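You operate a simulated robot arm through the tools that you are given. There is no shell and no other tool. Be economical: measure what you need, move in short steps, check, and stop when the job is done.

Carry out the task below with a simulated robot arm. There is one attempt and no reset: what you move stays moved.

TASK
Clamp the teal block in the vice, file the burrs off its top and put it in the block tray.
Fine: file block back in its place, vice left open.

It is judged by the outcome, as a careful person would: the job done as asked, and still so three seconds after it is handed in. It fails if anything else is knocked over, pushed out of place, dropped, spilled or broken.

THE ROBOT
A 7-joint arm with a two-finger parallel gripper, fixed in place. Base frame: the origin is at the foot of the arm, x ahead of it, y to its left, z up; the work surface is at about z = 0. Lengths are in cm, angles in degrees, forces in N, time in s.
With the tool pointing down near the work surface it reaches from about 22 to 58 cm from the base axis. Its first joint turns from -66.0 to 66.0 degrees. Payload 2.5 kg.
Tool frame: the origin (TCP) lies between the finger pads and is the grasp point; the fingertips stand 2.3 cm ahead of it; z points along the fingers, y is the line along which they close. The gripper opens to 9.4 cm. The fingers are 3.8 cm wide and 1 cm thick; the gripper's body (5.4 by 9.6 cm) begins 3.9 cm behind the TCP.
Orientation is that of the tool frame in the base frame, as a unit quaternion [w, x, y, z]. With the fingers straight down and closing along the base's y, the tool's x points along the base's -x, its y along +y and its z along -z.

THE INTERFACE
- The arm moves only by the tool play_rows. Its argument "targets" is a list of rows, each a list of 7 numbers: the shift along the tool's x, y, z in units of 30 mm (1.0 is 30 mm), then the turn, a rotation vector about the tool's x, y, z in units of 8 degrees (1.0 is 8 degrees), then the finger opening in cm, from 0 to 9.4. In form: [[dx, dy, dz, wx, wy, wz, grip], ...]. A call has 1 to 8 rows; each row shifts and turns the commanded pose from where the row before left it, along the tool's axes as they then stand. A call with a number of a shift or a turn outside -1 to 1 is refused whole. A row lasts 0.2 s, in which the tool goes at most 5 cm and 8.6 degrees; a call with a longer step from one row to the next is refused whole, and so is a gripper value outside its range. A pose out of reach is approached as far as the arm can. The call stops where the force on the tool passes 90 N (or 10 N more than at its start, if that is more) or the arm is blocked; 0.2 s more then pass. The fingers move at their own pace (about 10.8 cm/s each) and stop on an object; they squeeze with about 34 N. The grip force told is the motor's: it shows also when the fingers shut on nothing. Time passes only in rows, and 0.2 s behind the last, so rows that do not move let the fingers close. It gives the time, the measured TCP pose, the force on the tool (base axes), the opening and the grip force at its end, in the units of the frame above (readings bear some noise).
- Cameras (640 x 400 px; columns grow to the right, rows downward): "scene" is fixed at [10.75, -39.5, 56.06]; the picture's right is [0.92, -0.39, 0.00], its down [-0.16, -0.38, -0.91] and it looks along [0.35, 0.84, -0.41] (base axes); focal length 272 px, centre (320, 200). "wrist" rides on the gripper at [-3.9, 0, -4.4] in the tool frame; the picture's right is [0.00, -1.00, 0.00], its down [0.97, 0.00, -0.24] and it looks along [0.24, 0.00, 0.97] (tool axes); focal length 218 px, centre (320, 200).
- snapshot(camera): a new picture of that camera. No time passes.
- pixel_to_xyz(camera, pixels): for up to 12 pixels [column, row] of the newest picture of that camera ("zoom" is the newest enlarged one), the place [x, y, z] in the base frame of the surface seen there, good to about 0.2 cm. No time passes.
- close_up(camera, box): a new picture of the part [left, top, right, bottom] of that camera's present view, enlarged. No time passes.
- job_done(): hands the job in; it is judged then, once.

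Work in short steps. Measure before you move; look again where a grasp or a placing could have gone wrong, and mend it. You have 80 turns and 38 pictures in all, the two below and enlarged ones among them. Open the gripper and draw the arm clear of the work before you hand the job in, unless the task says otherwise; then end with one line.

The tools are called after ">>>" as a command line: name --pt "numbers of a row" for each row, then --argument value for the rest, lists and objects as JSON in quotes. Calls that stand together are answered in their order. play_rows: Moves the arm, as the interface text tells. Its arguments: {"type":"object","properties":{"targets":{"type":"array","items":{"type":"array","items":{"type":"number"}}}},"required":["targets"]} The other tools are called the same way: snapshot (camera) takes a picture; pixel_to_xyz (camera, pixels) gives the place of the surface under pixels of a picture; close_up (camera, box) takes an enlarged picture of a part of a camera's view; job_done () hands the job in.

At the start:

```text
t: 0.0
tool_pos: [32.78, 15.39, 39.55]
tool_rot: [0.0, 0.001, 1.0, 0.0]
wrist_force: [-0.2, -0.2, 1.0]
finger_gap: 9.41
grasp_force: 0.1
```

scene: 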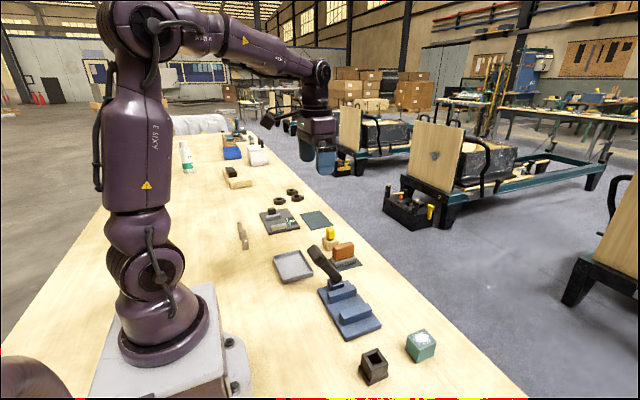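
wrist: 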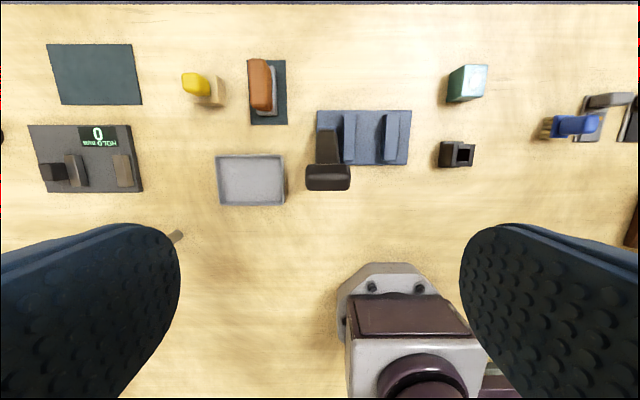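

I see the teal block (scene ~420,345), the blue vice (~350,305), the file block (orange, ~345,252) and the grey tray (~293,266). I take enlarged views first.

>>> close_up --camera "scene" --box '[260, 210, 460, 390]'

>>> close_up --camera "wrist" --box '[200, 40, 520, 220]'

```text
2.22 times, centred on (360, 300) of scene
```

zoom: 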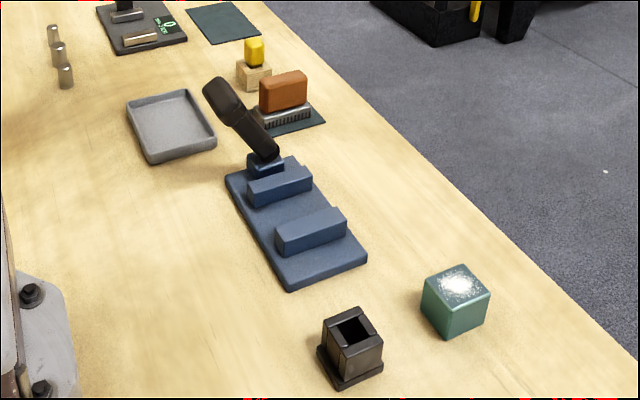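

```text
2.00 times, centred on (360, 130) of wrist
```

zoom: 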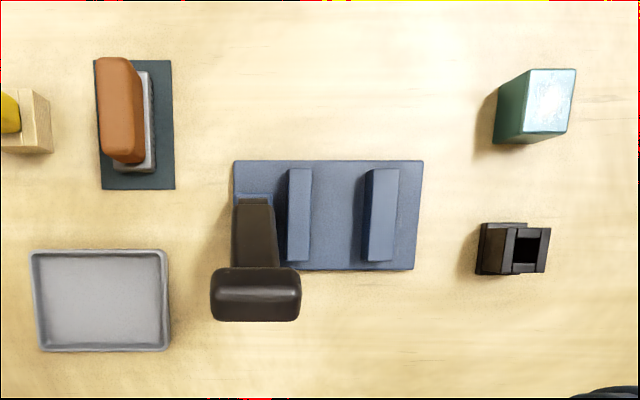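

I measure points in the enlarged wrist view: block, vice jaws, lever, file, tray.

>>> pixel_to_xyz --camera "zoom" --pixels '[[530, 72], [574, 70], [566, 130], [524, 131], [292, 170], [308, 168], [305, 260], [290, 260], [372, 170], [397, 170], [390, 260], [366, 260]]'

>>> pixel_to_xyz --camera "zoom" --pixels '[[338, 240], [418, 165], [238, 165], [412, 266], [255, 285], [255, 210], [255, 310], [215, 290], [298, 290], [255, 240], [240, 196], [270, 196]]'

>>> pixel_to_xyz --camera "zoom" --pixels '[[100, 62], [135, 62], [140, 160], [112, 155], [120, 110], [150, 75], [150, 168], [172, 64], [173, 186], [104, 187], [145, 120], [165, 120]]'

>>> pixel_to_xyz --camera "zoom" --pixels '[[34, 254], [164, 254], [168, 348], [42, 348], [100, 300], [50, 270], [150, 335], [550, 100], [15, 115], [45, 150]]'

```text
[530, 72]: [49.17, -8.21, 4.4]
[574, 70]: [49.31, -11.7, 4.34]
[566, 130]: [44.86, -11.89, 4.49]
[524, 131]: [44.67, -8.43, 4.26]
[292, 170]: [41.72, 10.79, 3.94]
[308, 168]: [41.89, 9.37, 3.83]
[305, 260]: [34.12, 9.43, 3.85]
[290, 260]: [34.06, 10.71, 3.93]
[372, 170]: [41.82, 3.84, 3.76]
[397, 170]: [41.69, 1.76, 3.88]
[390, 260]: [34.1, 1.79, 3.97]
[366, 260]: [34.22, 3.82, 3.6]
```

```text
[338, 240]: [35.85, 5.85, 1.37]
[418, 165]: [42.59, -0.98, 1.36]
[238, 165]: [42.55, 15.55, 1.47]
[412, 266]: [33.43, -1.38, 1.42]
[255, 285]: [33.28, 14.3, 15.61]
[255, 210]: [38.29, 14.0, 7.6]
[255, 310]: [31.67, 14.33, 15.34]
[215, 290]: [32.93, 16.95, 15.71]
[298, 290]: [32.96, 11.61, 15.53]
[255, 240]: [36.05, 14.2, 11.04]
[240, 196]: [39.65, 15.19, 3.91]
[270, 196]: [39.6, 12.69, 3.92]
```

```text
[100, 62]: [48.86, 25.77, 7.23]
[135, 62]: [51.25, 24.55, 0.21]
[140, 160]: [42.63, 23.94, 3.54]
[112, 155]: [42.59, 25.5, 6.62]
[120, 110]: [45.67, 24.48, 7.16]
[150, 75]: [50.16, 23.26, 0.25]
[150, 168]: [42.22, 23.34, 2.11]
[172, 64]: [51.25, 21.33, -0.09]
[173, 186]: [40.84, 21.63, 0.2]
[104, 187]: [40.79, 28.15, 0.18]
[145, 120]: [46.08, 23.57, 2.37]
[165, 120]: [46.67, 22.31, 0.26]
```

```text
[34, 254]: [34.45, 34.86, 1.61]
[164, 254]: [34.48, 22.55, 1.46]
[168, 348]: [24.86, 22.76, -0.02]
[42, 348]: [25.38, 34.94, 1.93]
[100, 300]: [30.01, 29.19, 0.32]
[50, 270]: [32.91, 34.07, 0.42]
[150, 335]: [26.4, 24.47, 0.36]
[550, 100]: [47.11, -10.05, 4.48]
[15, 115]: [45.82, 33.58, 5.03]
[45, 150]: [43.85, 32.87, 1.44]
```

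The block is about 4.6 × 3.7 × 4.4 cm and the vice gap (y 3.85–9.4) takes it along y, so I don't need to turn the wrist. I move above the block.

>>> play_rows --pt "-0.55 -1 0.8 0 0 0 9.4" --pt "-0.55 -1 0.8 0 0 0 9.4" --pt "-0.55 -1 0.8 0 0 0 9.4" --pt "-0.55 -1 0.8 0 0 0 9.4" --pt "-0.55 -1 0.8 0 0 0 9.4" --pt "-0.55 -1 0.8 0 0 0 9.4" --pt "-0.55 -1 0.8 0 0 0 9.4" --pt "-0.55 -1 0.8 0 0 0 9.4"

>>> snapshot --camera "wrist"

```text
t: 1.8
tool_pos: [45.84, -8.73, 20.27]
tool_rot: [0.0, 0.0, 1.0, 0.0]
wrist_force: [0.9, -0.3, 0.2]
finger_gap: 9.41
grasp_force: 0.1
```

```text
33 pictures are left
```

wrist: 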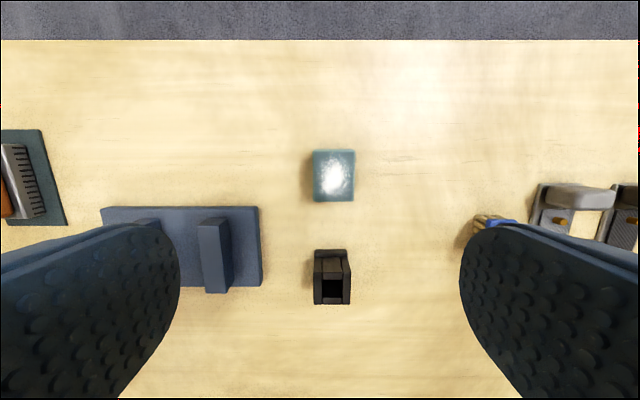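

>>> pixel_to_xyz --camera "wrist" --pixels '[[315, 151], [353, 150], [353, 200], [316, 200], [333, 175], [200, 220], [226, 220], [212, 290], [232, 285], [258, 212], [310, 175]]'

```text
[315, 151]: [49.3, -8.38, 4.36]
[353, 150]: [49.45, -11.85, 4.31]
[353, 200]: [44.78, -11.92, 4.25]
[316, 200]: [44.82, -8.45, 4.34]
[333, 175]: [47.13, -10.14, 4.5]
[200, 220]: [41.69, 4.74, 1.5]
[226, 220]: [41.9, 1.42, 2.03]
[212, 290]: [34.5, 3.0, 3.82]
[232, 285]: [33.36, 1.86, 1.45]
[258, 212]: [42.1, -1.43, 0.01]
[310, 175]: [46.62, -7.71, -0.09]
```

Block centre is (47.1, -10.1), top 4.4. I will grip high (TCP z≈5.2) so the fingertips stay above the jaws later.

>>> play_rows --pt "-0.42 -0.46 0 0 0 0 9.4" --pt "0 0 1 0 0 0 9.4" --pt "0 0 1 0 0 0 8" --pt "0 0 1 0 0 0 7" --pt "0 0 1 0 0 0 7" --pt "0 0 0.6 0 0 0 7" --pt "0 0 0.42 0 0 0 7" --pt "0 0 0 0 0 0 7"

>>> play_rows --pt "0 0 0 0 0 0 3" --pt "0 0 0 0 0 0 2.5" --pt "0 0 0 0 0 0 2.5"

```text
t: 3.6
tool_pos: [47.17, -9.99, 5.34]
tool_rot: [0.0, 0.001, 1.0, 0.0]
wrist_force: [0.4, 0.5, -0.1]
finger_gap: 7.01
grasp_force: 0.1
```

```text
t: 4.4
tool_pos: [47.23, -10.1, 5.31]
tool_rot: [0.0, 0.0, 1.0, 0.001]
wrist_force: [0.3, -0.1, -0.8]
finger_gap: 3.93
grasp_force: 33.7
```

Gripped (gap 3.93). Lift and carry over the vice gap, target (38, 6.2).

>>> play_rows --pt "0 0 -1 0 0 0 2.5" --pt "0 0 -1 0 0 0 2.5" --pt "0.5 0.9 -1 0 0 0 2.5" --pt "0.5 0.9 0 0 0 0 2.5" --pt "0.5 0.9 0 0 0 0 2.5" --pt "0.5 0.9 0 0 0 0 2.5" --pt "0.5 0.9 0 0 0 0 2.5" --pt "0.5 0.9 0 0 0 0 2.5"

>>> snapshot --camera "wrist"

>>> close_up --camera "scene" --box '[260, 200, 460, 350]'

```text
t: 6.2
tool_pos: [38.14, 6.37, 14.22]
tool_rot: [0.0, 0.0, 1.0, 0.001]
wrist_force: [0.5, -0.4, -1.1]
finger_gap: 3.91
grasp_force: 33.8
```

```text
32 pictures are left
```

wrist: 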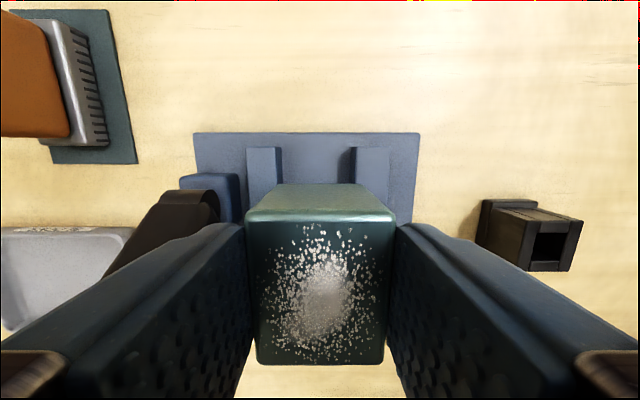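

```text
2.67 times, centred on (360, 275) of scene
```

zoom: 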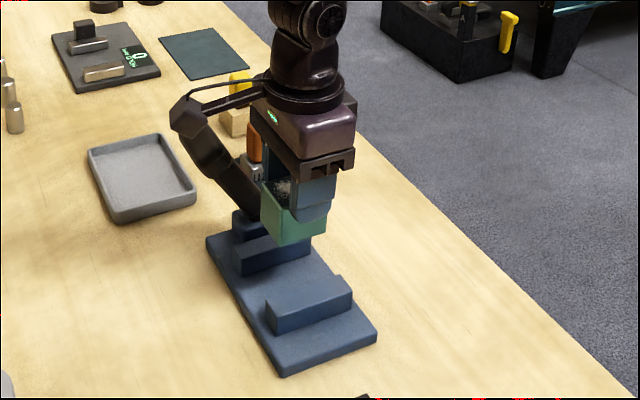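

I check jaw face positions here before lowering.

>>> pixel_to_xyz --camera "wrist" --pixels '[[250, 150], [272, 150], [279, 150], [285, 172], [348, 165], [353, 150], [360, 150], [386, 150], [315, 165]]'

```text
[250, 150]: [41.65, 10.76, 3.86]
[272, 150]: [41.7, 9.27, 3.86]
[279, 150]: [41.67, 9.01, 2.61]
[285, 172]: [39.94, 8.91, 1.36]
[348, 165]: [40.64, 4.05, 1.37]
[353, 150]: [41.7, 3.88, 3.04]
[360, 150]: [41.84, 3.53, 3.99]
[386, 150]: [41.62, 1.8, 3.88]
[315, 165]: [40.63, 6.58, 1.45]
```

Gap is y 3.9–9.1; lower to z≈6.75 with y≈6.15.

>>> play_rows --pt "0.03 -0.07 0.6 0 0 0 2.5" --pt "0 0 0.6 0 0 0 2.5" --pt "0 0 0.6 0 0 0 2.5" --pt "0 0 0.4 0 0 0 2.5" --pt "0 0 0.2 0 0 0 2.5" --pt "0 0 0.07 0 0 0 2.5" --pt "0 0 0 0 0 0 2.5"

```text
t: 7.8
tool_pos: [38.12, 6.06, 6.79]
tool_rot: [0.0, 0.0, 1.0, 0.001]
wrist_force: [-0.3, 0.0, -0.1]
finger_gap: 3.92
grasp_force: 33.7
```

>>> play_rows --pt "0 0 0.03 0 0 0 2.5" --pt "0 0 0.02 0 0 0 2.5"

```text
t: 8.4
tool_pos: [37.91, 6.01, 6.72]
tool_rot: [0.0, 0.0, 1.0, 0.001]
wrist_force: [-2.8, -1.1, 9.9]
finger_gap: 3.9
grasp_force: 33.9
```

Contact felt (≈10 N up). Open and rise, then look.

>>> play_rows --pt "0 0 0 0 0 0 4.5" --pt "0 0 0 0 0 0 6.2" --pt "0 0 -0.5 0 0 0 6.2" --pt "0 0 -1 0 0 0 6.2" --pt "0 0 -1 0 0 0 6.2" --pt "0 0 -1 0 0 0 6.2" --pt "0 0 -1 0 0 0 6.2"

>>> snapshot --camera "wrist"

>>> close_up --camera "scene" --box '[290, 220, 410, 350]'

```text
t: 10.0
tool_pos: [37.92, 6.01, 20.31]
tool_rot: [0.0, 0.0, 1.0, 0.0]
wrist_force: [0.4, -0.1, -0.5]
finger_gap: 6.19
grasp_force: 0.1
```

```text
30 pictures are left
```

wrist: 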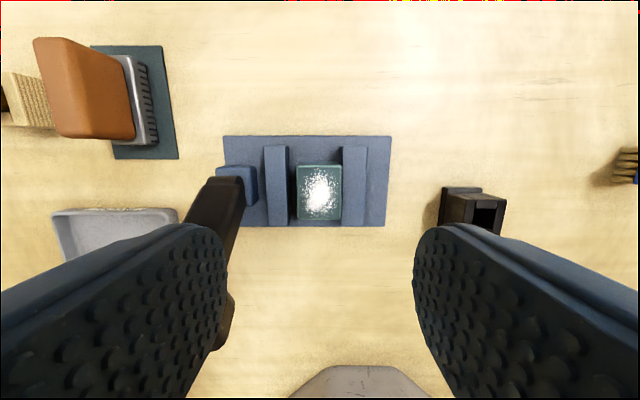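

```text
3.08 times, centred on (350, 285) of scene
```

zoom: 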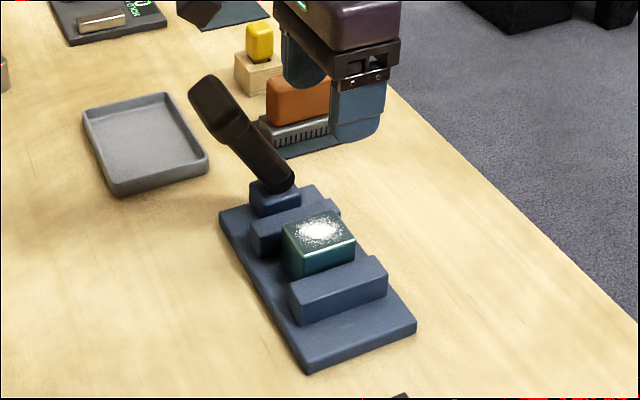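

Block sits flat between the jaws. Now the lever: knob at about (32.7, 14.3, 15.5), pivot near (39.5, 14, 4). I close the fingers and go behind the knob on the base side to push it gently forward (+x).

>>> play_rows --pt "0.83 0.69 0 0 0 0 0" --pt "0.83 0.69 0 0 0 0 0" --pt "0.83 0.69 0 0 0 0 0" --pt "0.83 0.69 0 0 0 0 0" --pt "0 0 0.9 0 0 0 0" --pt "0 0 0.9 0 0 0 0" --pt "0 0 0 0 0 0 0"

>>> close_up --camera "scene" --box '[240, 180, 420, 350]'

```text
t: 11.6
tool_pos: [28.14, 14.23, 14.77]
tool_rot: [0.0, 0.0, 1.0, 0.001]
wrist_force: [0.4, -0.2, 1.5]
finger_gap: 0.01
grasp_force: 33.3
```

```text
2.35 times, centred on (330, 265) of scene
```

zoom: 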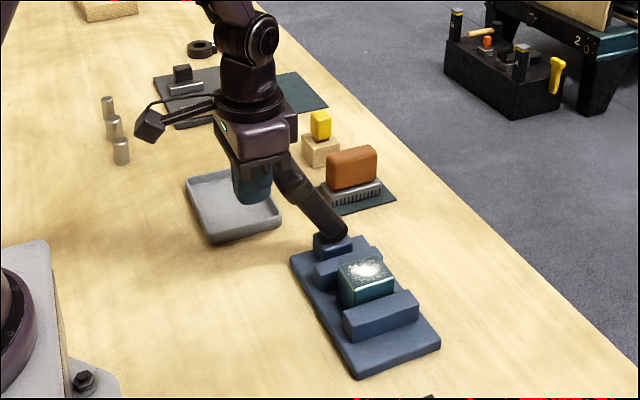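

Push forward in small steps, watching force.

>>> play_rows --pt "-0.3 0 0 0 0 0 0" --pt "-0.3 0 0 0 0 0 0" --pt "-0.3 0 0 0 0 0 0" --pt "-0.3 0 0 0 0 0 0"

```text
t: 12.6
tool_pos: [31.69, 14.26, 14.79]
tool_rot: [0.0, 0.001, 1.0, -0.001]
wrist_force: [-1.0, 0.9, 1.3]
finger_gap: 0.01
grasp_force: 34.0
```

>>> close_up --camera "scene" --box '[240, 180, 420, 350]'

```text
2.35 times, centred on (330, 265) of scene
```

zoom: 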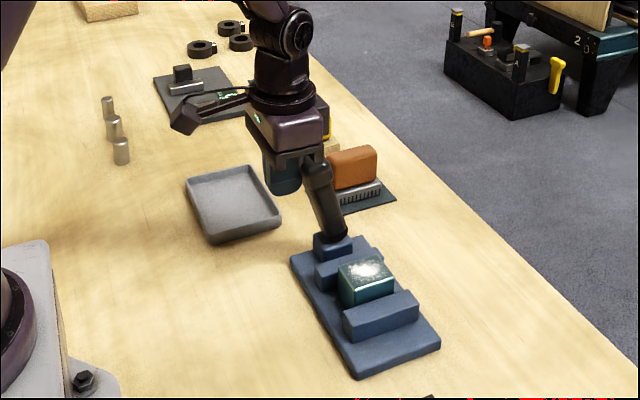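

The lever turns freely forward. I keep pushing.

>>> play_rows --pt "-0.4 0 0 0 0 0 0" --pt "-0.4 0 0 0 0 0 0" --pt "-0.4 0 0 0 0 0 0" --pt "-0.4 0 0 0 0 0 0"

>>> close_up --camera "scene" --box '[240, 180, 420, 350]'

```text
t: 13.6
tool_pos: [36.6, 14.27, 14.78]
tool_rot: [0.0, 0.0, 1.0, 0.0]
wrist_force: [-0.9, -0.6, -0.1]
finger_gap: 0.0
grasp_force: 34.0
```

```text
2.35 times, centred on (330, 265) of scene
```

zoom: 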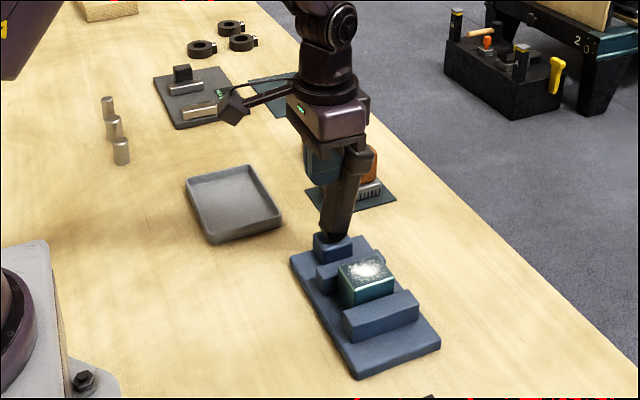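

The lever has passed upright and the left jaw seems to close in. Continue.

>>> play_rows --pt "-0.35 0 0 0 0 0 0" --pt "-0.35 0 0 0 0 0 0" --pt "-0.35 0 0 0 0 0 0" --pt "-0.35 0 0 0 0 0 0"

>>> close_up --camera "scene" --box '[240, 180, 420, 350]'

```text
t: 14.6
tool_pos: [40.71, 14.07, 14.8]
tool_rot: [0.0, 0.0, 1.0, 0.0]
wrist_force: [-0.6, -0.9, 0.3]
finger_gap: 0.01
grasp_force: 34.1
```

```text
2.35 times, centred on (330, 265) of scene
```

zoom: 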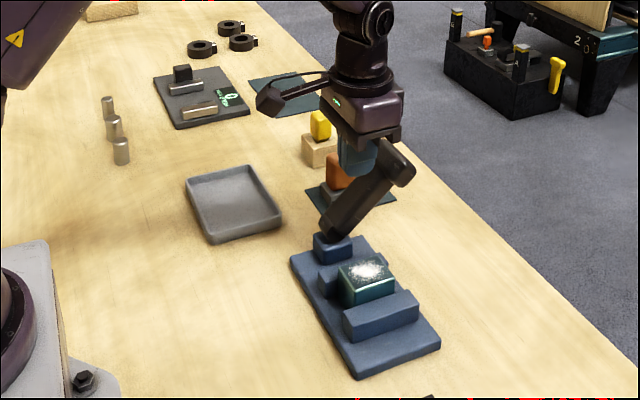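

>>> play_rows --pt "-0.3 0 0 0 0 0 0" --pt "-0.3 0 0 0 0 0 0" --pt "-0.2 0 0 0 0 0 0"

>>> close_up --camera "scene" --box '[240, 180, 420, 350]'

```text
t: 15.4
tool_pos: [42.57, 14.23, 14.72]
tool_rot: [-0.011, -0.001, 1.0, -0.002]
wrist_force: [-48.6, -5.2, 26.6]
finger_gap: 0.0
grasp_force: 34.1
```

```text
2.35 times, centred on (330, 265) of scene
```

zoom: 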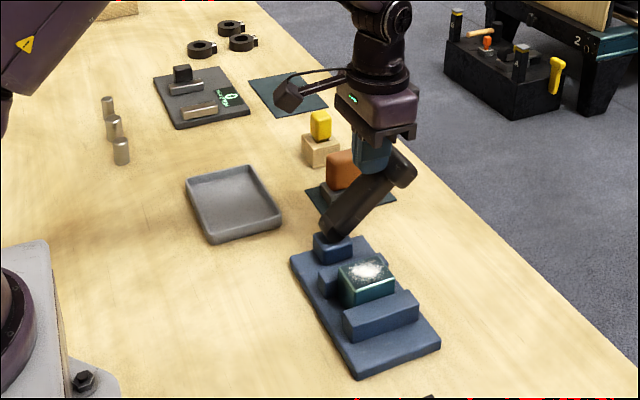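

The lever reached its stop (49 N). Back off, rise, and check the clamp with the wrist camera.

>>> play_rows --pt "0.8 0 0 0 0 0 0" --pt "0.4 0 -0.8 0 0 0 0" --pt "0.3 0 -1 0 0 0 3" --pt "0 0 -1 0 0 0 6" --pt "0 -0.3 -1 0 0 0 9.4" --pt "0 0 0 0 0 0 9.4"

>>> snapshot --camera "wrist"

```text
t: 16.8
tool_pos: [38.61, 13.42, 26.21]
tool_rot: [0.001, 0.001, 1.0, 0.0]
wrist_force: [-0.2, 0.1, -0.3]
finger_gap: 9.4
grasp_force: 0.1
```

```text
23 pictures are left
```

wrist: 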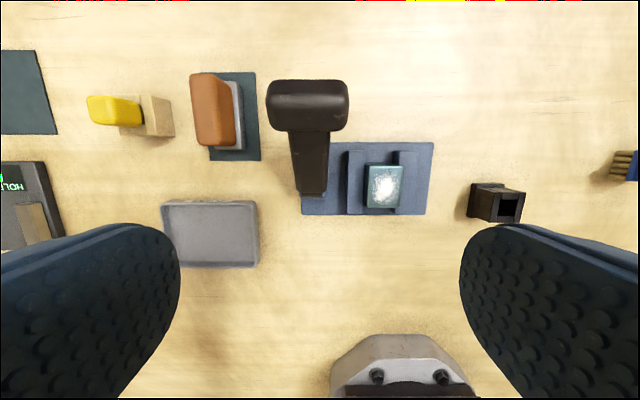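

>>> close_up --camera "wrist" --box '[180, 60, 440, 222]'

>>> pixel_to_xyz --camera "wrist" --pixels '[[369, 168], [401, 168], [400, 204], [368, 204], [384, 187], [308, 85], [308, 110], [270, 95], [345, 95], [195, 75], [228, 140], [212, 110]]'

```text
2.46 times, centred on (310, 141) of wrist
```

zoom: 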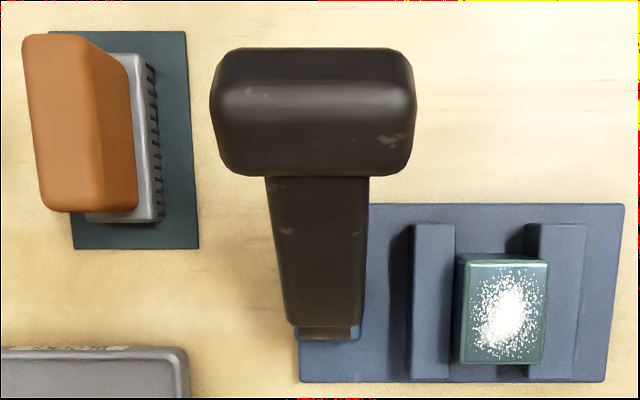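

```text
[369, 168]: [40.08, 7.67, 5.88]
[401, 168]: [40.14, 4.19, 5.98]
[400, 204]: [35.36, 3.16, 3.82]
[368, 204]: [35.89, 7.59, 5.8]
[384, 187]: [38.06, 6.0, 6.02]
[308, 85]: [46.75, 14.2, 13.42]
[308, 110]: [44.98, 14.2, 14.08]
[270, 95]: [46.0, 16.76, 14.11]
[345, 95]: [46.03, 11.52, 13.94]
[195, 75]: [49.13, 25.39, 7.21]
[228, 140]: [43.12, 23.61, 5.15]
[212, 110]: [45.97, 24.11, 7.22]
```

>>> pixel_to_xyz --camera "zoom" --pixels '[[416, 240], [452, 240], [458, 235], [416, 350], [448, 360], [490, 240], [520, 235], [528, 240], [583, 240], [90, 40], [130, 80], [125, 205]]'

>>> close_up --camera "scene" --box '[300, 220, 420, 340]'

```text
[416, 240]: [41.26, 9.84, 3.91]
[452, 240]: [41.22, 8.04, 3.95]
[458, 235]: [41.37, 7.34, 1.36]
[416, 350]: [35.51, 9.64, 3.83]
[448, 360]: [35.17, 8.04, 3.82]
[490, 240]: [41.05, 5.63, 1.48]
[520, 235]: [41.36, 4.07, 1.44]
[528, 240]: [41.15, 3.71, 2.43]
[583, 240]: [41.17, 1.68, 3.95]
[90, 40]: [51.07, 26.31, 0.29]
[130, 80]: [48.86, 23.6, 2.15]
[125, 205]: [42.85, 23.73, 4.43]
```

```text
3.33 times, centred on (360, 280) of scene
```

zoom: 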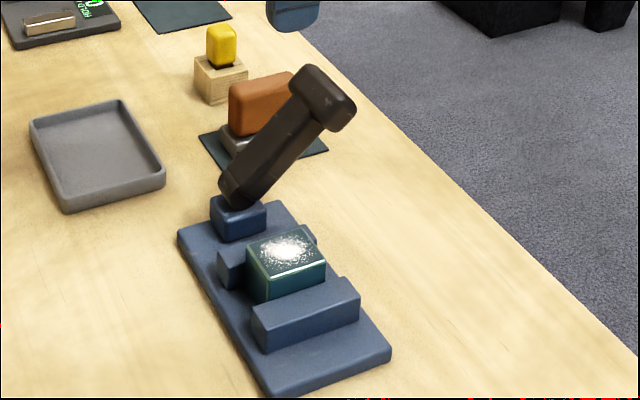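

Jaw faces now at y≈3.9 and 7.9 with the 3.9 cm block between: clamped. Now go above the file block.

>>> play_rows --pt "-0.62 0.94 0.2 0 0 0 9.4" --pt "-0.62 0.94 0.5 0 0 0 9.4" --pt "-0.62 0.94 0.6 0 0 0 9.4" --pt "-0.62 0.94 0.7 0 0 0 9.4" --pt "0 0 0 0 0 0 9.4"

>>> snapshot --camera "wrist"

```text
t: 18.0
tool_pos: [46.05, 24.72, 20.14]
tool_rot: [0.001, 0.0, 1.0, 0.0]
wrist_force: [-0.4, -0.1, 0.1]
finger_gap: 9.38
grasp_force: 0.0
```

```text
20 pictures are left
```

wrist: 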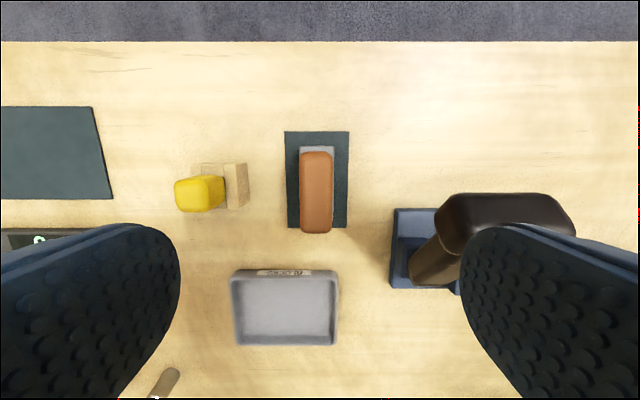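

>>> pixel_to_xyz --camera "wrist" --pixels '[[303, 190], [332, 190], [317, 156], [317, 192], [317, 228], [302, 150], [333, 150], [287, 133], [347, 133], [346, 226], [288, 226], [244, 185]]'

>>> close_up --camera "wrist" --box '[220, 100, 420, 260]'

```text
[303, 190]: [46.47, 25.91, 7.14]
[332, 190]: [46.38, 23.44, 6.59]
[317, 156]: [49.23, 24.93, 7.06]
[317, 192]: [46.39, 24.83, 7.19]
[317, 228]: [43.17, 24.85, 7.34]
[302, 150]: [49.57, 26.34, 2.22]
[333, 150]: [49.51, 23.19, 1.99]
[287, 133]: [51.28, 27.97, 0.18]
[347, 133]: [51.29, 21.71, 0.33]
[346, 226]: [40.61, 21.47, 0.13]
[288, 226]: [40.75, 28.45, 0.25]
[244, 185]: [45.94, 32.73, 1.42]
```

```text
2.50 times, centred on (320, 180) of wrist
```

zoom: 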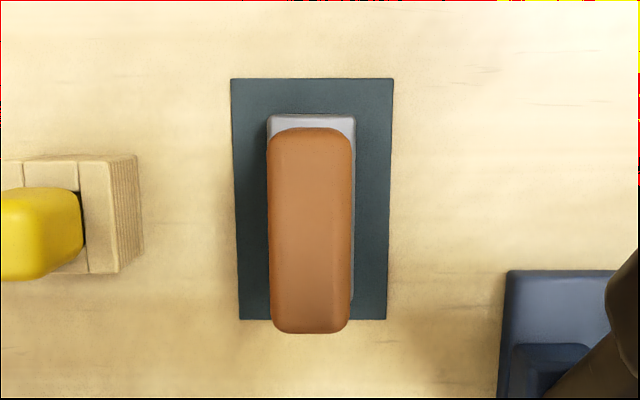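

The file handle is y 23.5–26.0, centred (46.2, 24.8), top 7.2. Descend to z≈5.2 and grip.

>>> play_rows --pt "-0.05 0.02 0.9 0 0 0 7" --pt "0 0 1 0 0 0 5.4" --pt "0 0 1 0 0 0 5.4" --pt "0 0 1 0 0 0 5.4" --pt "0 0 0.6 0 0 0 5.4" --pt "0 0 0.47 0 0 0 5.4" --pt "0 0 0 0 0 0 5.4"

>>> play_rows --pt "0 0 0 0 0 0 3" --pt "0 0 0 0 0 0 1.2" --pt "0 0 0 0 0 0 1.2"

```text
t: 19.6
tool_pos: [46.17, 24.68, 5.29]
tool_rot: [-0.001, -0.001, 1.0, 0.0]
wrist_force: [0.2, -0.1, 0.0]
finger_gap: 5.37
grasp_force: 0.0
```

```text
t: 20.4
tool_pos: [46.22, 24.66, 5.32]
tool_rot: [0.0, 0.0, 1.0, 0.0]
wrist_force: [0.0, 1.6, 0.2]
finger_gap: 2.79
grasp_force: 34.4
```

Gripped (gap 2.79). Lift high enough to clear the lever knob and carry over the block.

>>> play_rows --pt "0 0 -0.5 0 0 0 1.2" --pt "0 0 -1 0 0 0 1.2" --pt "0 0 -1 0 0 0 1.2" --pt "0 0 -1 0 0 0 1.2" --pt "0 0 -1 0 0 0 1.2" --pt "0 0 -1 0 0 0 1.2" --pt "0 0 -0.3 0 0 0 1.2"

>>> play_rows --pt "0.39 -0.89 0 0 0 0 1.2" --pt "0.39 -0.89 0 0 0 0 1.2" --pt "0.39 -0.89 0 0 0 0 1.2" --pt "0.39 -0.89 0 0 0 0 1.2" --pt "0.39 -0.89 0 0 0 0 1.2" --pt "0.39 -0.89 0 0 0 0 1.2" --pt "0.39 -0.89 0 0 0 0 1.2" --pt "0 0 0 0 0 0 1.2"

>>> snapshot --camera "wrist"

```text
t: 22.0
tool_pos: [46.19, 24.74, 22.8]
tool_rot: [0.0, 0.001, 1.0, 0.0]
wrist_force: [0.1, 0.0, -2.0]
finger_gap: 2.78
grasp_force: 33.3
```

```text
t: 23.8
tool_pos: [37.94, 5.9, 22.64]
tool_rot: [0.0, 0.0, 1.0, 0.0]
wrist_force: [0.5, -0.8, -2.0]
finger_gap: 2.75
grasp_force: 34.3
```

```text
18 pictures are left
```

wrist: 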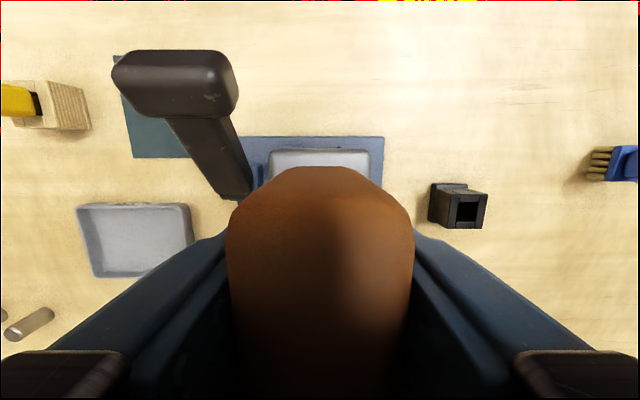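

Descend to just above the block top (contact expected at z≈11.0).

>>> play_rows --pt "0 0 1 0 0 0 1.2" --pt "0 0 1 0 0 0 1.2" --pt "0 0 0.9 0 0 0 1.2" --pt "0 0 0.6 0 0 0 1.2" --pt "0 0 0.27 0 0 0 1.2" --pt "0 0 0 0 0 0 1.2"

>>> play_rows --pt "0 0 0.04 0 0 0 1.2" --pt "0 0 0.04 0 0 0 1.2"

```text
t: 25.2
tool_pos: [37.86, 6.08, 11.38]
tool_rot: [0.0, -0.001, 1.0, 0.0]
wrist_force: [0.3, -0.6, -0.8]
finger_gap: 2.75
grasp_force: 33.9
```

```text
t: 25.8
tool_pos: [37.93, 5.88, 11.15]
tool_rot: [0.001, 0.0, 1.0, 0.0]
wrist_force: [-0.1, 0.3, -0.8]
finger_gap: 2.76
grasp_force: 34.1
```

>>> play_rows --pt "0 0 0.03 0 0 0 1.2" --pt "0 0 0.03 0 0 0 1.2"

```text
t: 26.4
tool_pos: [38.05, 5.92, 10.95]
tool_rot: [0.0, 0.0, 1.0, 0.0]
wrist_force: [-2.0, -0.5, 3.3]
finger_gap: 2.79
grasp_force: 34.4
```

Contact begins. Press slightly more and stroke along x.

>>> play_rows --pt "0 0 0.02 0 0 0 1.2" --pt "-0.4 0 0 0 0 0 1.2" --pt "-0.3 0 0 0 0 0 1.2" --pt "0.4 0 0 0 0 0 1.2" --pt "0.5 0 0 0 0 0 1.2" --pt "0.5 0 0 0 0 0 1.2" --pt "-0.4 0 0 0 0 0 1.2" --pt "-0.3 0 0 0 0 0 1.2"

```text
t: 28.2
tool_pos: [37.88, 5.96, 11.02]
tool_rot: [-0.002, 0.0, 1.0, 0.0]
wrist_force: [-10.3, 1.6, 24.7]
finger_gap: 2.76
grasp_force: 34.5
```

Pressing about 25 N with friction. More strokes.

>>> play_rows --pt "-0.4 0 0 0 0 0 1.2" --pt "-0.3 0 0 0 0 0 1.2" --pt "0.4 0 0 0 0 0 1.2" --pt "0.5 0 0 0 0 0 1.2" --pt "0.5 0 0 0 0 0 1.2" --pt "-0.4 0 0 0 0 0 1.2" --pt "-0.3 0 0 0 0 0 1.2"

>>> play_rows --pt "-0.4 0 0 0 0 0 1.2" --pt "-0.3 0 0 0 0 0 1.2" --pt "0.4 0 0 0 0 0 1.2" --pt "0.5 0 0 0 0 0 1.2" --pt "0.5 0 0 0 0 0 1.2" --pt "-0.4 0 0 0 0 0 1.2" --pt "-0.3 0 0 0 0 0 1.2"

>>> close_up --camera "scene" --box '[290, 200, 420, 330]'

```text
t: 29.8
tool_pos: [37.95, 5.99, 11.01]
tool_rot: [-0.001, 0.001, 1.0, 0.0]
wrist_force: [-4.7, 0.5, 9.2]
finger_gap: 2.76
grasp_force: 33.7
```

```text
t: 31.4
tool_pos: [37.93, 5.94, 10.92]
tool_rot: [-0.001, 0.0, 1.0, 0.0]
wrist_force: [-8.4, 0.7, 18.6]
finger_gap: 2.77
grasp_force: 34.2
```

```text
3.08 times, centred on (355, 265) of scene
```

zoom: 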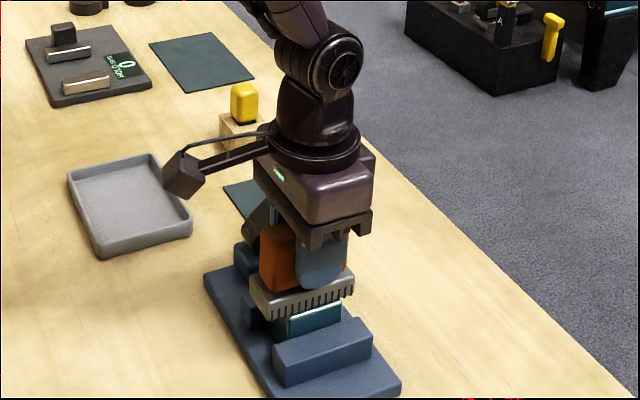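

Lift and check the block top.

>>> play_rows --pt "0 0 -0.5 0 0 0 1.2" --pt "0 0 -1 0 0 0 1.2" --pt "0 0 -1 0 0 0 1.2" --pt "0 0 -1 0 0 0 1.2" --pt "0 0 -0.4 0 0 0 1.2" --pt "0 0 0 0 0 0 1.2"

>>> close_up --camera "scene" --box '[300, 210, 420, 330]'

```text
t: 32.8
tool_pos: [37.98, 5.94, 22.59]
tool_rot: [0.0, 0.001, 1.0, 0.0]
wrist_force: [0.0, -0.3, -0.7]
finger_gap: 2.74
grasp_force: 34.1
```

```text
3.33 times, centred on (360, 270) of scene
```

zoom: 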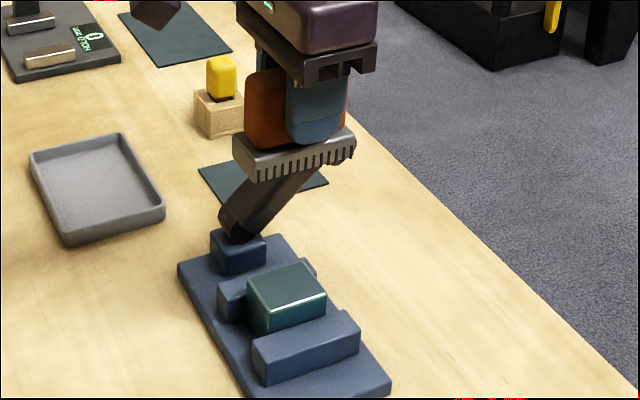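

The burrs are gone. Return the file to its mat at (46.2, 24.66).

>>> play_rows --pt "-0.392 0.891 0 0 0 0 1.2" --pt "-0.392 0.891 0 0 0 0 1.2" --pt "-0.392 0.891 0 0 0 0 1.2" --pt "-0.392 0.891 0 0 0 0 1.2" --pt "-0.392 0.891 0 0 0 0 1.2" --pt "-0.392 0.891 0 0 0 0 1.2" --pt "-0.392 0.891 0 0 0 0 1.2" --pt "0 0 0 0 0 0 1.2"

>>> play_rows --pt "0 0 1 0 0 0 1.2" --pt "0 0 1 0 0 0 1.2" --pt "0 0 1 0 0 0 1.2" --pt "0 0 1 0 0 0 1.2" --pt "0 0 1 0 0 0 1.2" --pt "0 0 0.5 0 0 0 1.2" --pt "0 0 0.15 0 0 0 1.2" --pt "0 0 0 0 0 0 1.2"

```text
t: 34.6
tool_pos: [46.22, 24.73, 22.58]
tool_rot: [-0.001, -0.001, 1.0, 0.0]
wrist_force: [0.2, 0.2, -2.0]
finger_gap: 2.78
grasp_force: 33.8
```

```text
t: 36.4
tool_pos: [46.37, 24.81, 5.65]
tool_rot: [0.0, 0.0, 1.0, 0.0]
wrist_force: [-0.4, -0.6, -0.9]
finger_gap: 2.76
grasp_force: 34.4
```

>>> play_rows --pt "0.02 -0.02 0.05 0 0 0 1.2" --pt "0 0 0.04 0 0 0 1.2" --pt "0 0 0.03 0 0 0 1.2"

```text
t: 37.2
tool_pos: [46.2, 24.72, 5.31]
tool_rot: [0.0, 0.001, 1.0, 0.0]
wrist_force: [0.4, -0.2, -0.4]
finger_gap: 2.75
grasp_force: 33.8
```

>>> play_rows --pt "0 0 0.03 0 0 0 1.2" --pt "0 0 0 0 0 0 1.2"

```text
t: 37.8
tool_pos: [46.19, 24.63, 5.11]
tool_rot: [0.0, 0.0, 1.0, -0.001]
wrist_force: [-6.8, -2.3, 10.4]
finger_gap: 2.77
grasp_force: 33.9
```

Contact. Release, rise and check.

>>> play_rows --pt "0 0 0 0 0 0 4" --pt "0 0 0 0 0 0 5.4" --pt "0 0 -0.5 0 0 0 5.4" --pt "0 0 -1 0 0 0 5.4" --pt "0 0 -1 0 0 0 5.4" --pt "0 0 -1 0 0 0 5.4" --pt "0 0 -1 0 0 0 5.4" --pt "0 0 -0.7 0 0 0 5.4"

>>> snapshot --camera "wrist"

```text
t: 39.6
tool_pos: [46.16, 24.61, 20.9]
tool_rot: [0.0, -0.001, 1.0, 0.0]
wrist_force: [-0.4, -0.4, 0.0]
finger_gap: 5.38
grasp_force: 0.0
```

```text
15 pictures are left
```

wrist: 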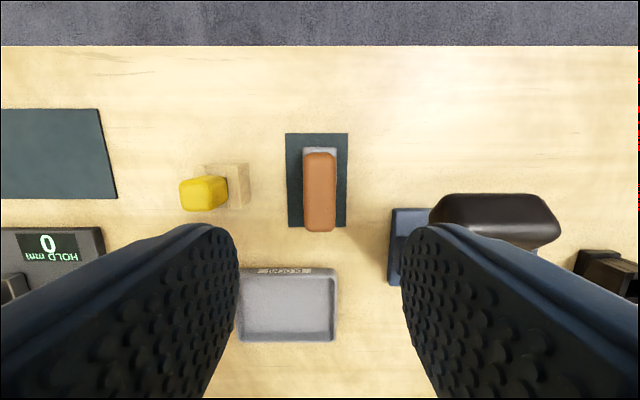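

File is back on its mat. Now open the vice: go to the far side of the knob (at x≈46, y 14.2, z 14) with closed fingers.

>>> play_rows --pt "-0.45 -0.86 0 0 0 0 0" --pt "-0.45 -0.86 0 0 0 0 0" --pt "-0.45 -0.86 0 0 0 0 0" --pt "-0.45 -0.86 0 0 0 0 0" --pt "0 0 1 0 0 0 0" --pt "0 0 0.8 0 0 0 0" --pt "0 0 0.4 0 0 0 0" --pt "0 0 0 0 0 0 0"

>>> close_up --camera "scene" --box '[260, 180, 420, 340]'

>>> close_up --camera "wrist" --box '[160, 150, 480, 400]'

```text
t: 41.4
tool_pos: [51.55, 14.29, 14.23]
tool_rot: [0.0, 0.0, 1.0, 0.0]
wrist_force: [-1.2, 1.2, 1.1]
finger_gap: 0.0
grasp_force: 34.0
```

```text
2.50 times, centred on (340, 260) of scene
```

zoom: 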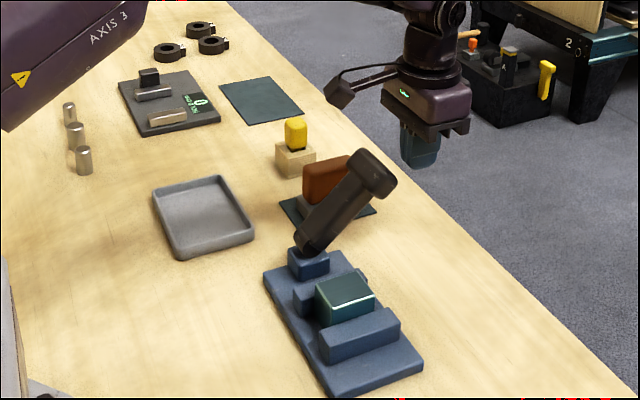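

```text
1.60 times, centred on (320, 275) of wrist
```

zoom: 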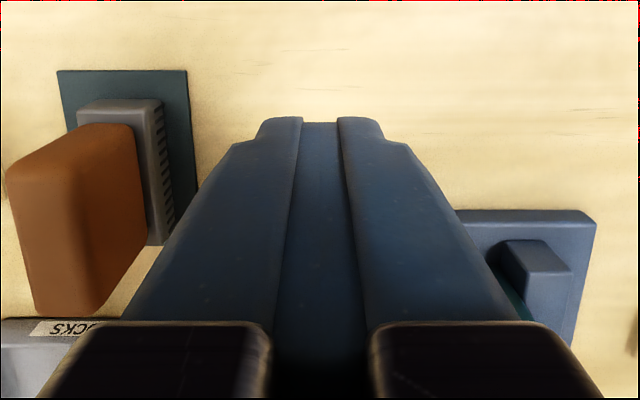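

Now pull the lever back toward the base by pushing in -x.

>>> play_rows --pt "0.4 0 -0.03 0 0 0 0" --pt "0.4 0 -0.03 0 0 0 0" --pt "0.4 0 -0.03 0 0 0 0" --pt "0.4 0 -0.03 0 0 0 0" --pt "0.4 0 -0.03 0 0 0 0" --pt "0.4 0 -0.03 0 0 0 0"

>>> play_rows --pt "0.35 0 0 0 0 0 0" --pt "0.35 0 0 0 0 0 0" --pt "0.35 0 0 0 0 0 0" --pt "0.35 0 0 0 0 0 0"

>>> close_up --camera "scene" --box '[260, 180, 420, 340]'

```text
t: 42.8
tool_pos: [44.26, 14.22, 14.75]
tool_rot: [-0.001, 0.001, 1.0, 0.0]
wrist_force: [-0.1, 0.1, 0.0]
finger_gap: 0.0
grasp_force: 34.8
```

```text
t: 43.8
tool_pos: [40.18, 14.33, 14.72]
tool_rot: [-0.001, 0.0, 1.0, 0.0]
wrist_force: [-0.2, -1.1, -1.1]
finger_gap: 0.01
grasp_force: 34.3
```

```text
2.50 times, centred on (340, 260) of scene
```

zoom: 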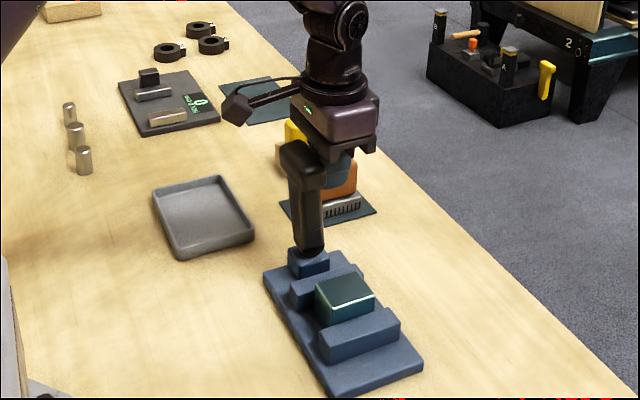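

>>> play_rows --pt "0.3 0 0 0 0 0 0" --pt "0.3 0 0 0 0 0 0" --pt "0.3 0 0 0 0 0 0" --pt "0.25 0 0 0 0 0 0"

>>> close_up --camera "scene" --box '[260, 180, 420, 340]'

```text
t: 44.8
tool_pos: [36.68, 14.17, 14.73]
tool_rot: [-0.001, 0.0, 1.0, 0.0]
wrist_force: [0.9, 0.6, -0.1]
finger_gap: 0.0
grasp_force: 34.4
```

```text
2.50 times, centred on (340, 260) of scene
```

zoom: 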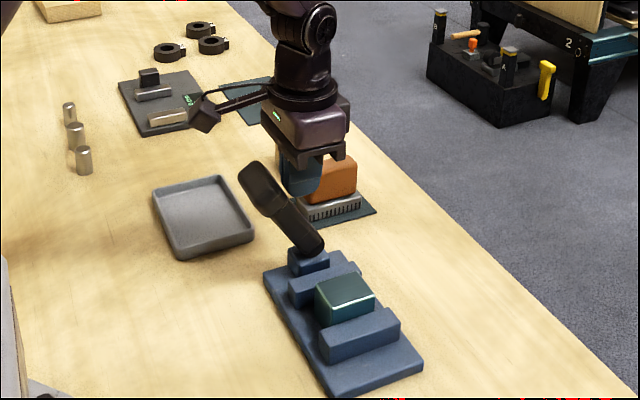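

Push a bit more to confirm the open stop.

>>> play_rows --pt "0.2 0 0 0 0 0 0" --pt "0.2 0 0 0 0 0 0" --pt "0.2 0 0 0 0 0 0"

```text
t: 45.6
tool_pos: [35.97, 14.3, 15.26]
tool_rot: [0.015, 0.002, 1.0, 0.004]
wrist_force: [45.7, -7.7, 13.6]
finger_gap: 0.0
grasp_force: 34.0
```

At the stop (46 N). Back off, rise, and move over the block.

>>> play_rows --pt "-0.7 0 0 0 0 0 0" --pt "-0.2 0 -0.8 0 0 0 0" --pt "0 0 -1 0 0 0 3" --pt "0 -0.9 -0.3 0 0 0 6.5" --pt "0 -0.9 0 0 0 0 6.5" --pt "0.25 -0.95 0 0 0 0 6.5" --pt "0 0 0 0 0 0 6.5"

>>> snapshot --camera "wrist"

```text
t: 47.2
tool_pos: [36.95, 6.0, 21.04]
tool_rot: [-0.001, 0.001, 1.0, 0.001]
wrist_force: [0.4, 0.2, 0.6]
finger_gap: 6.52
grasp_force: 0.1
```

```text
10 pictures are left
```

wrist: 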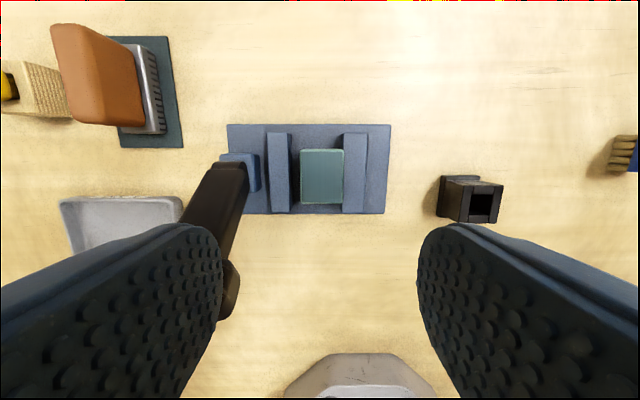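

>>> pixel_to_xyz --camera "wrist" --pixels '[[303, 152], [341, 152], [341, 200], [303, 200], [322, 176], [272, 140], [287, 140], [347, 140], [365, 140]]'

```text
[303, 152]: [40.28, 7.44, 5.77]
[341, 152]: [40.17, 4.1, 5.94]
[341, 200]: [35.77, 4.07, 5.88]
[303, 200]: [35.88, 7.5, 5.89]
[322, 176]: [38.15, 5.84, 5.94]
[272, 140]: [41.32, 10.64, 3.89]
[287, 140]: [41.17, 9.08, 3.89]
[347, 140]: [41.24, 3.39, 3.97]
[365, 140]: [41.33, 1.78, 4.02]
```

Vice is open (jaw at y 9.1); block at (38.05, 5.85). Descend to z≈6.7 and grip above the jaws.

>>> play_rows --pt "-0.37 -0.05 0.8 0 0 0 6.5" --pt "0 0 1 0 0 0 6.5" --pt "0 0 1 0 0 0 6.5" --pt "0 0 1 0 0 0 6.5" --pt "0 0 0.6 0 0 0 6.5" --pt "0 0 0.37 0 0 0 6.5" --pt "0 0 0 0 0 0 6.5"

>>> play_rows --pt "0 0 0 0 0 0 4" --pt "0 0 0 0 0 0 2.5" --pt "0 0 0 0 0 0 2.5"

```text
t: 48.8
tool_pos: [37.95, 5.9, 6.74]
tool_rot: [0.0, 0.0, 1.0, -0.001]
wrist_force: [0.0, -0.1, 0.4]
finger_gap: 6.48
grasp_force: 0.1
```

```text
t: 49.6
tool_pos: [37.86, 5.85, 6.81]
tool_rot: [0.0, 0.0, 1.0, 0.0]
wrist_force: [0.5, -0.8, 0.1]
finger_gap: 3.93
grasp_force: 34.2
```

Gripped. Lift above the knob height, then carry to the tray centre (29.9, 28.8).

>>> play_rows --pt "0 0 -0.5 0 0 0 2.5" --pt "0 0 -1 0 0 0 2.5" --pt "0 0 -1 0 0 0 2.5" --pt "0 0 -1 0 0 0 2.5" --pt "0 0 -1 0 0 0 2.5" --pt "0 0 -1 0 0 0 2.5" --pt "0 0 -0.3 0 0 0 2.5"

>>> play_rows --pt "0.335 0.956 0 0 0 0 2.5" --pt "0.335 0.956 0 0 0 0 2.5" --pt "0.335 0.956 0 0 0 0 2.5" --pt "0.335 0.956 0 0 0 0 2.5" --pt "0.335 0.956 0 0 0 0 2.5" --pt "0.335 0.956 0 0 0 0 2.5" --pt "0.335 0.956 0 0 0 0 2.5" --pt "0.335 0.956 0 0 0 0 2.5"

>>> snapshot --camera "scene"

```text
t: 51.2
tool_pos: [38.12, 5.89, 24.39]
tool_rot: [0.001, 0.001, 1.0, 0.0]
wrist_force: [0.7, 0.0, -1.0]
finger_gap: 3.92
grasp_force: 33.8
```

```text
t: 53.0
tool_pos: [29.97, 28.72, 24.15]
tool_rot: [0.0, 0.001, 1.0, 0.0]
wrist_force: [0.5, 0.7, -1.4]
finger_gap: 3.92
grasp_force: 33.6
```

```text
9 pictures are left
```

scene: 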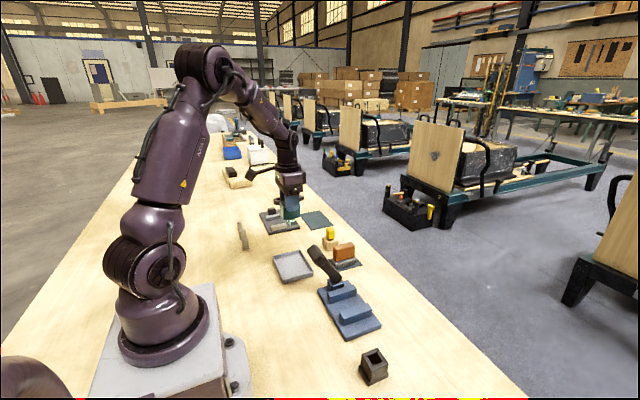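

>>> play_rows --pt "0 0 1 0 0 0 2.5" --pt "0 0 1 0 0 0 2.5" --pt "0 0 1 0 0 0 2.5" --pt "0 0 1 0 0 0 2.5" --pt "0 0 1 0 0 0 2.5" --pt "0 0 0.7 0 0 0 2.5" --pt "0 0 0.3 0 0 0 2.5" --pt "0 0 0 0 0 0 2.5"

>>> play_rows --pt "0 0 0.04 0 0 0 2.5" --pt "0 0 0.03 0 0 0 2.5"

```text
t: 54.8
tool_pos: [30.03, 28.85, 6.18]
tool_rot: [0.0, 0.0, 1.0, 0.001]
wrist_force: [-0.9, 0.6, -1.3]
finger_gap: 3.9
grasp_force: 33.8
```

```text
t: 55.4
tool_pos: [30.04, 28.78, 5.96]
tool_rot: [0.0, 0.0, 1.0, 0.001]
wrist_force: [-0.1, 0.0, -1.4]
finger_gap: 3.92
grasp_force: 33.5
```

>>> play_rows --pt "0 0 0.04 0 0 0 2.5" --pt "0 0 0.03 0 0 0 2.5"

```text
t: 56.0
tool_pos: [29.93, 28.84, 5.67]
tool_rot: [0.001, 0.0, 1.0, 0.0]
wrist_force: [0.5, 0.1, -1.1]
finger_gap: 3.89
grasp_force: 34.4
```

>>> play_rows --pt "0 0 0.03 0 0 0 2.5" --pt "0 0 0.02 0 0 0 2.5"

```text
t: 56.6
tool_pos: [30.0, 28.88, 5.71]
tool_rot: [0.001, 0.001, 1.0, 0.0]
wrist_force: [-4.5, -7.0, 22.5]
finger_gap: 3.95
grasp_force: 33.5
```

Contact with the tray floor. Release, rise straight up and check.

>>> play_rows --pt "0 0 -0.03 0 0 0 4.5" --pt "0 0 0 0 0 0 6" --pt "0 0 -0.5 0 0 0 6" --pt "0 0 -1 0 0 0 6" --pt "0 0 -1 0 0 0 6" --pt "0 0 -1 0 0 0 6" --pt "0 0 -1 0 0 0 6" --pt "0 0 -1 0 0 0 6"

>>> snapshot --camera "wrist"

>>> close_up --camera "scene" --box '[220, 190, 440, 390]'

```text
t: 58.4
tool_pos: [29.98, 28.8, 22.1]
tool_rot: [0.001, 0.0, 1.0, 0.0]
wrist_force: [-0.4, -0.8, -0.4]
finger_gap: 5.99
grasp_force: 0.0
```

```text
8 pictures are left
```

wrist: 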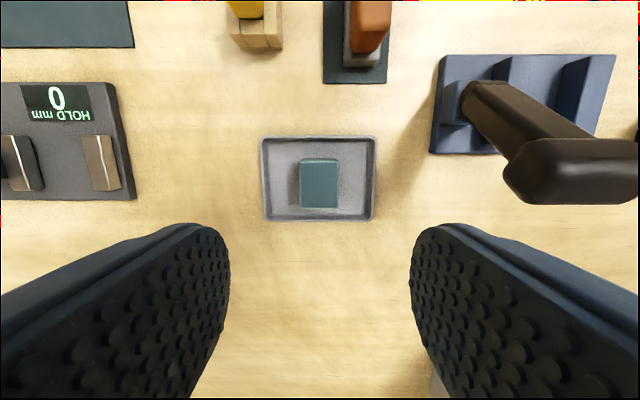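

```text
2.00 times, centred on (330, 290) of scene
```

zoom: 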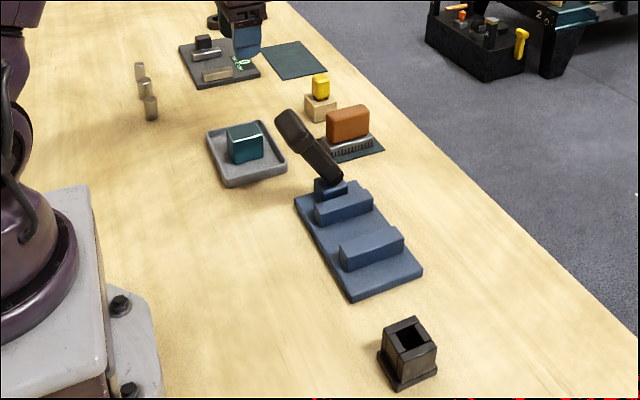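

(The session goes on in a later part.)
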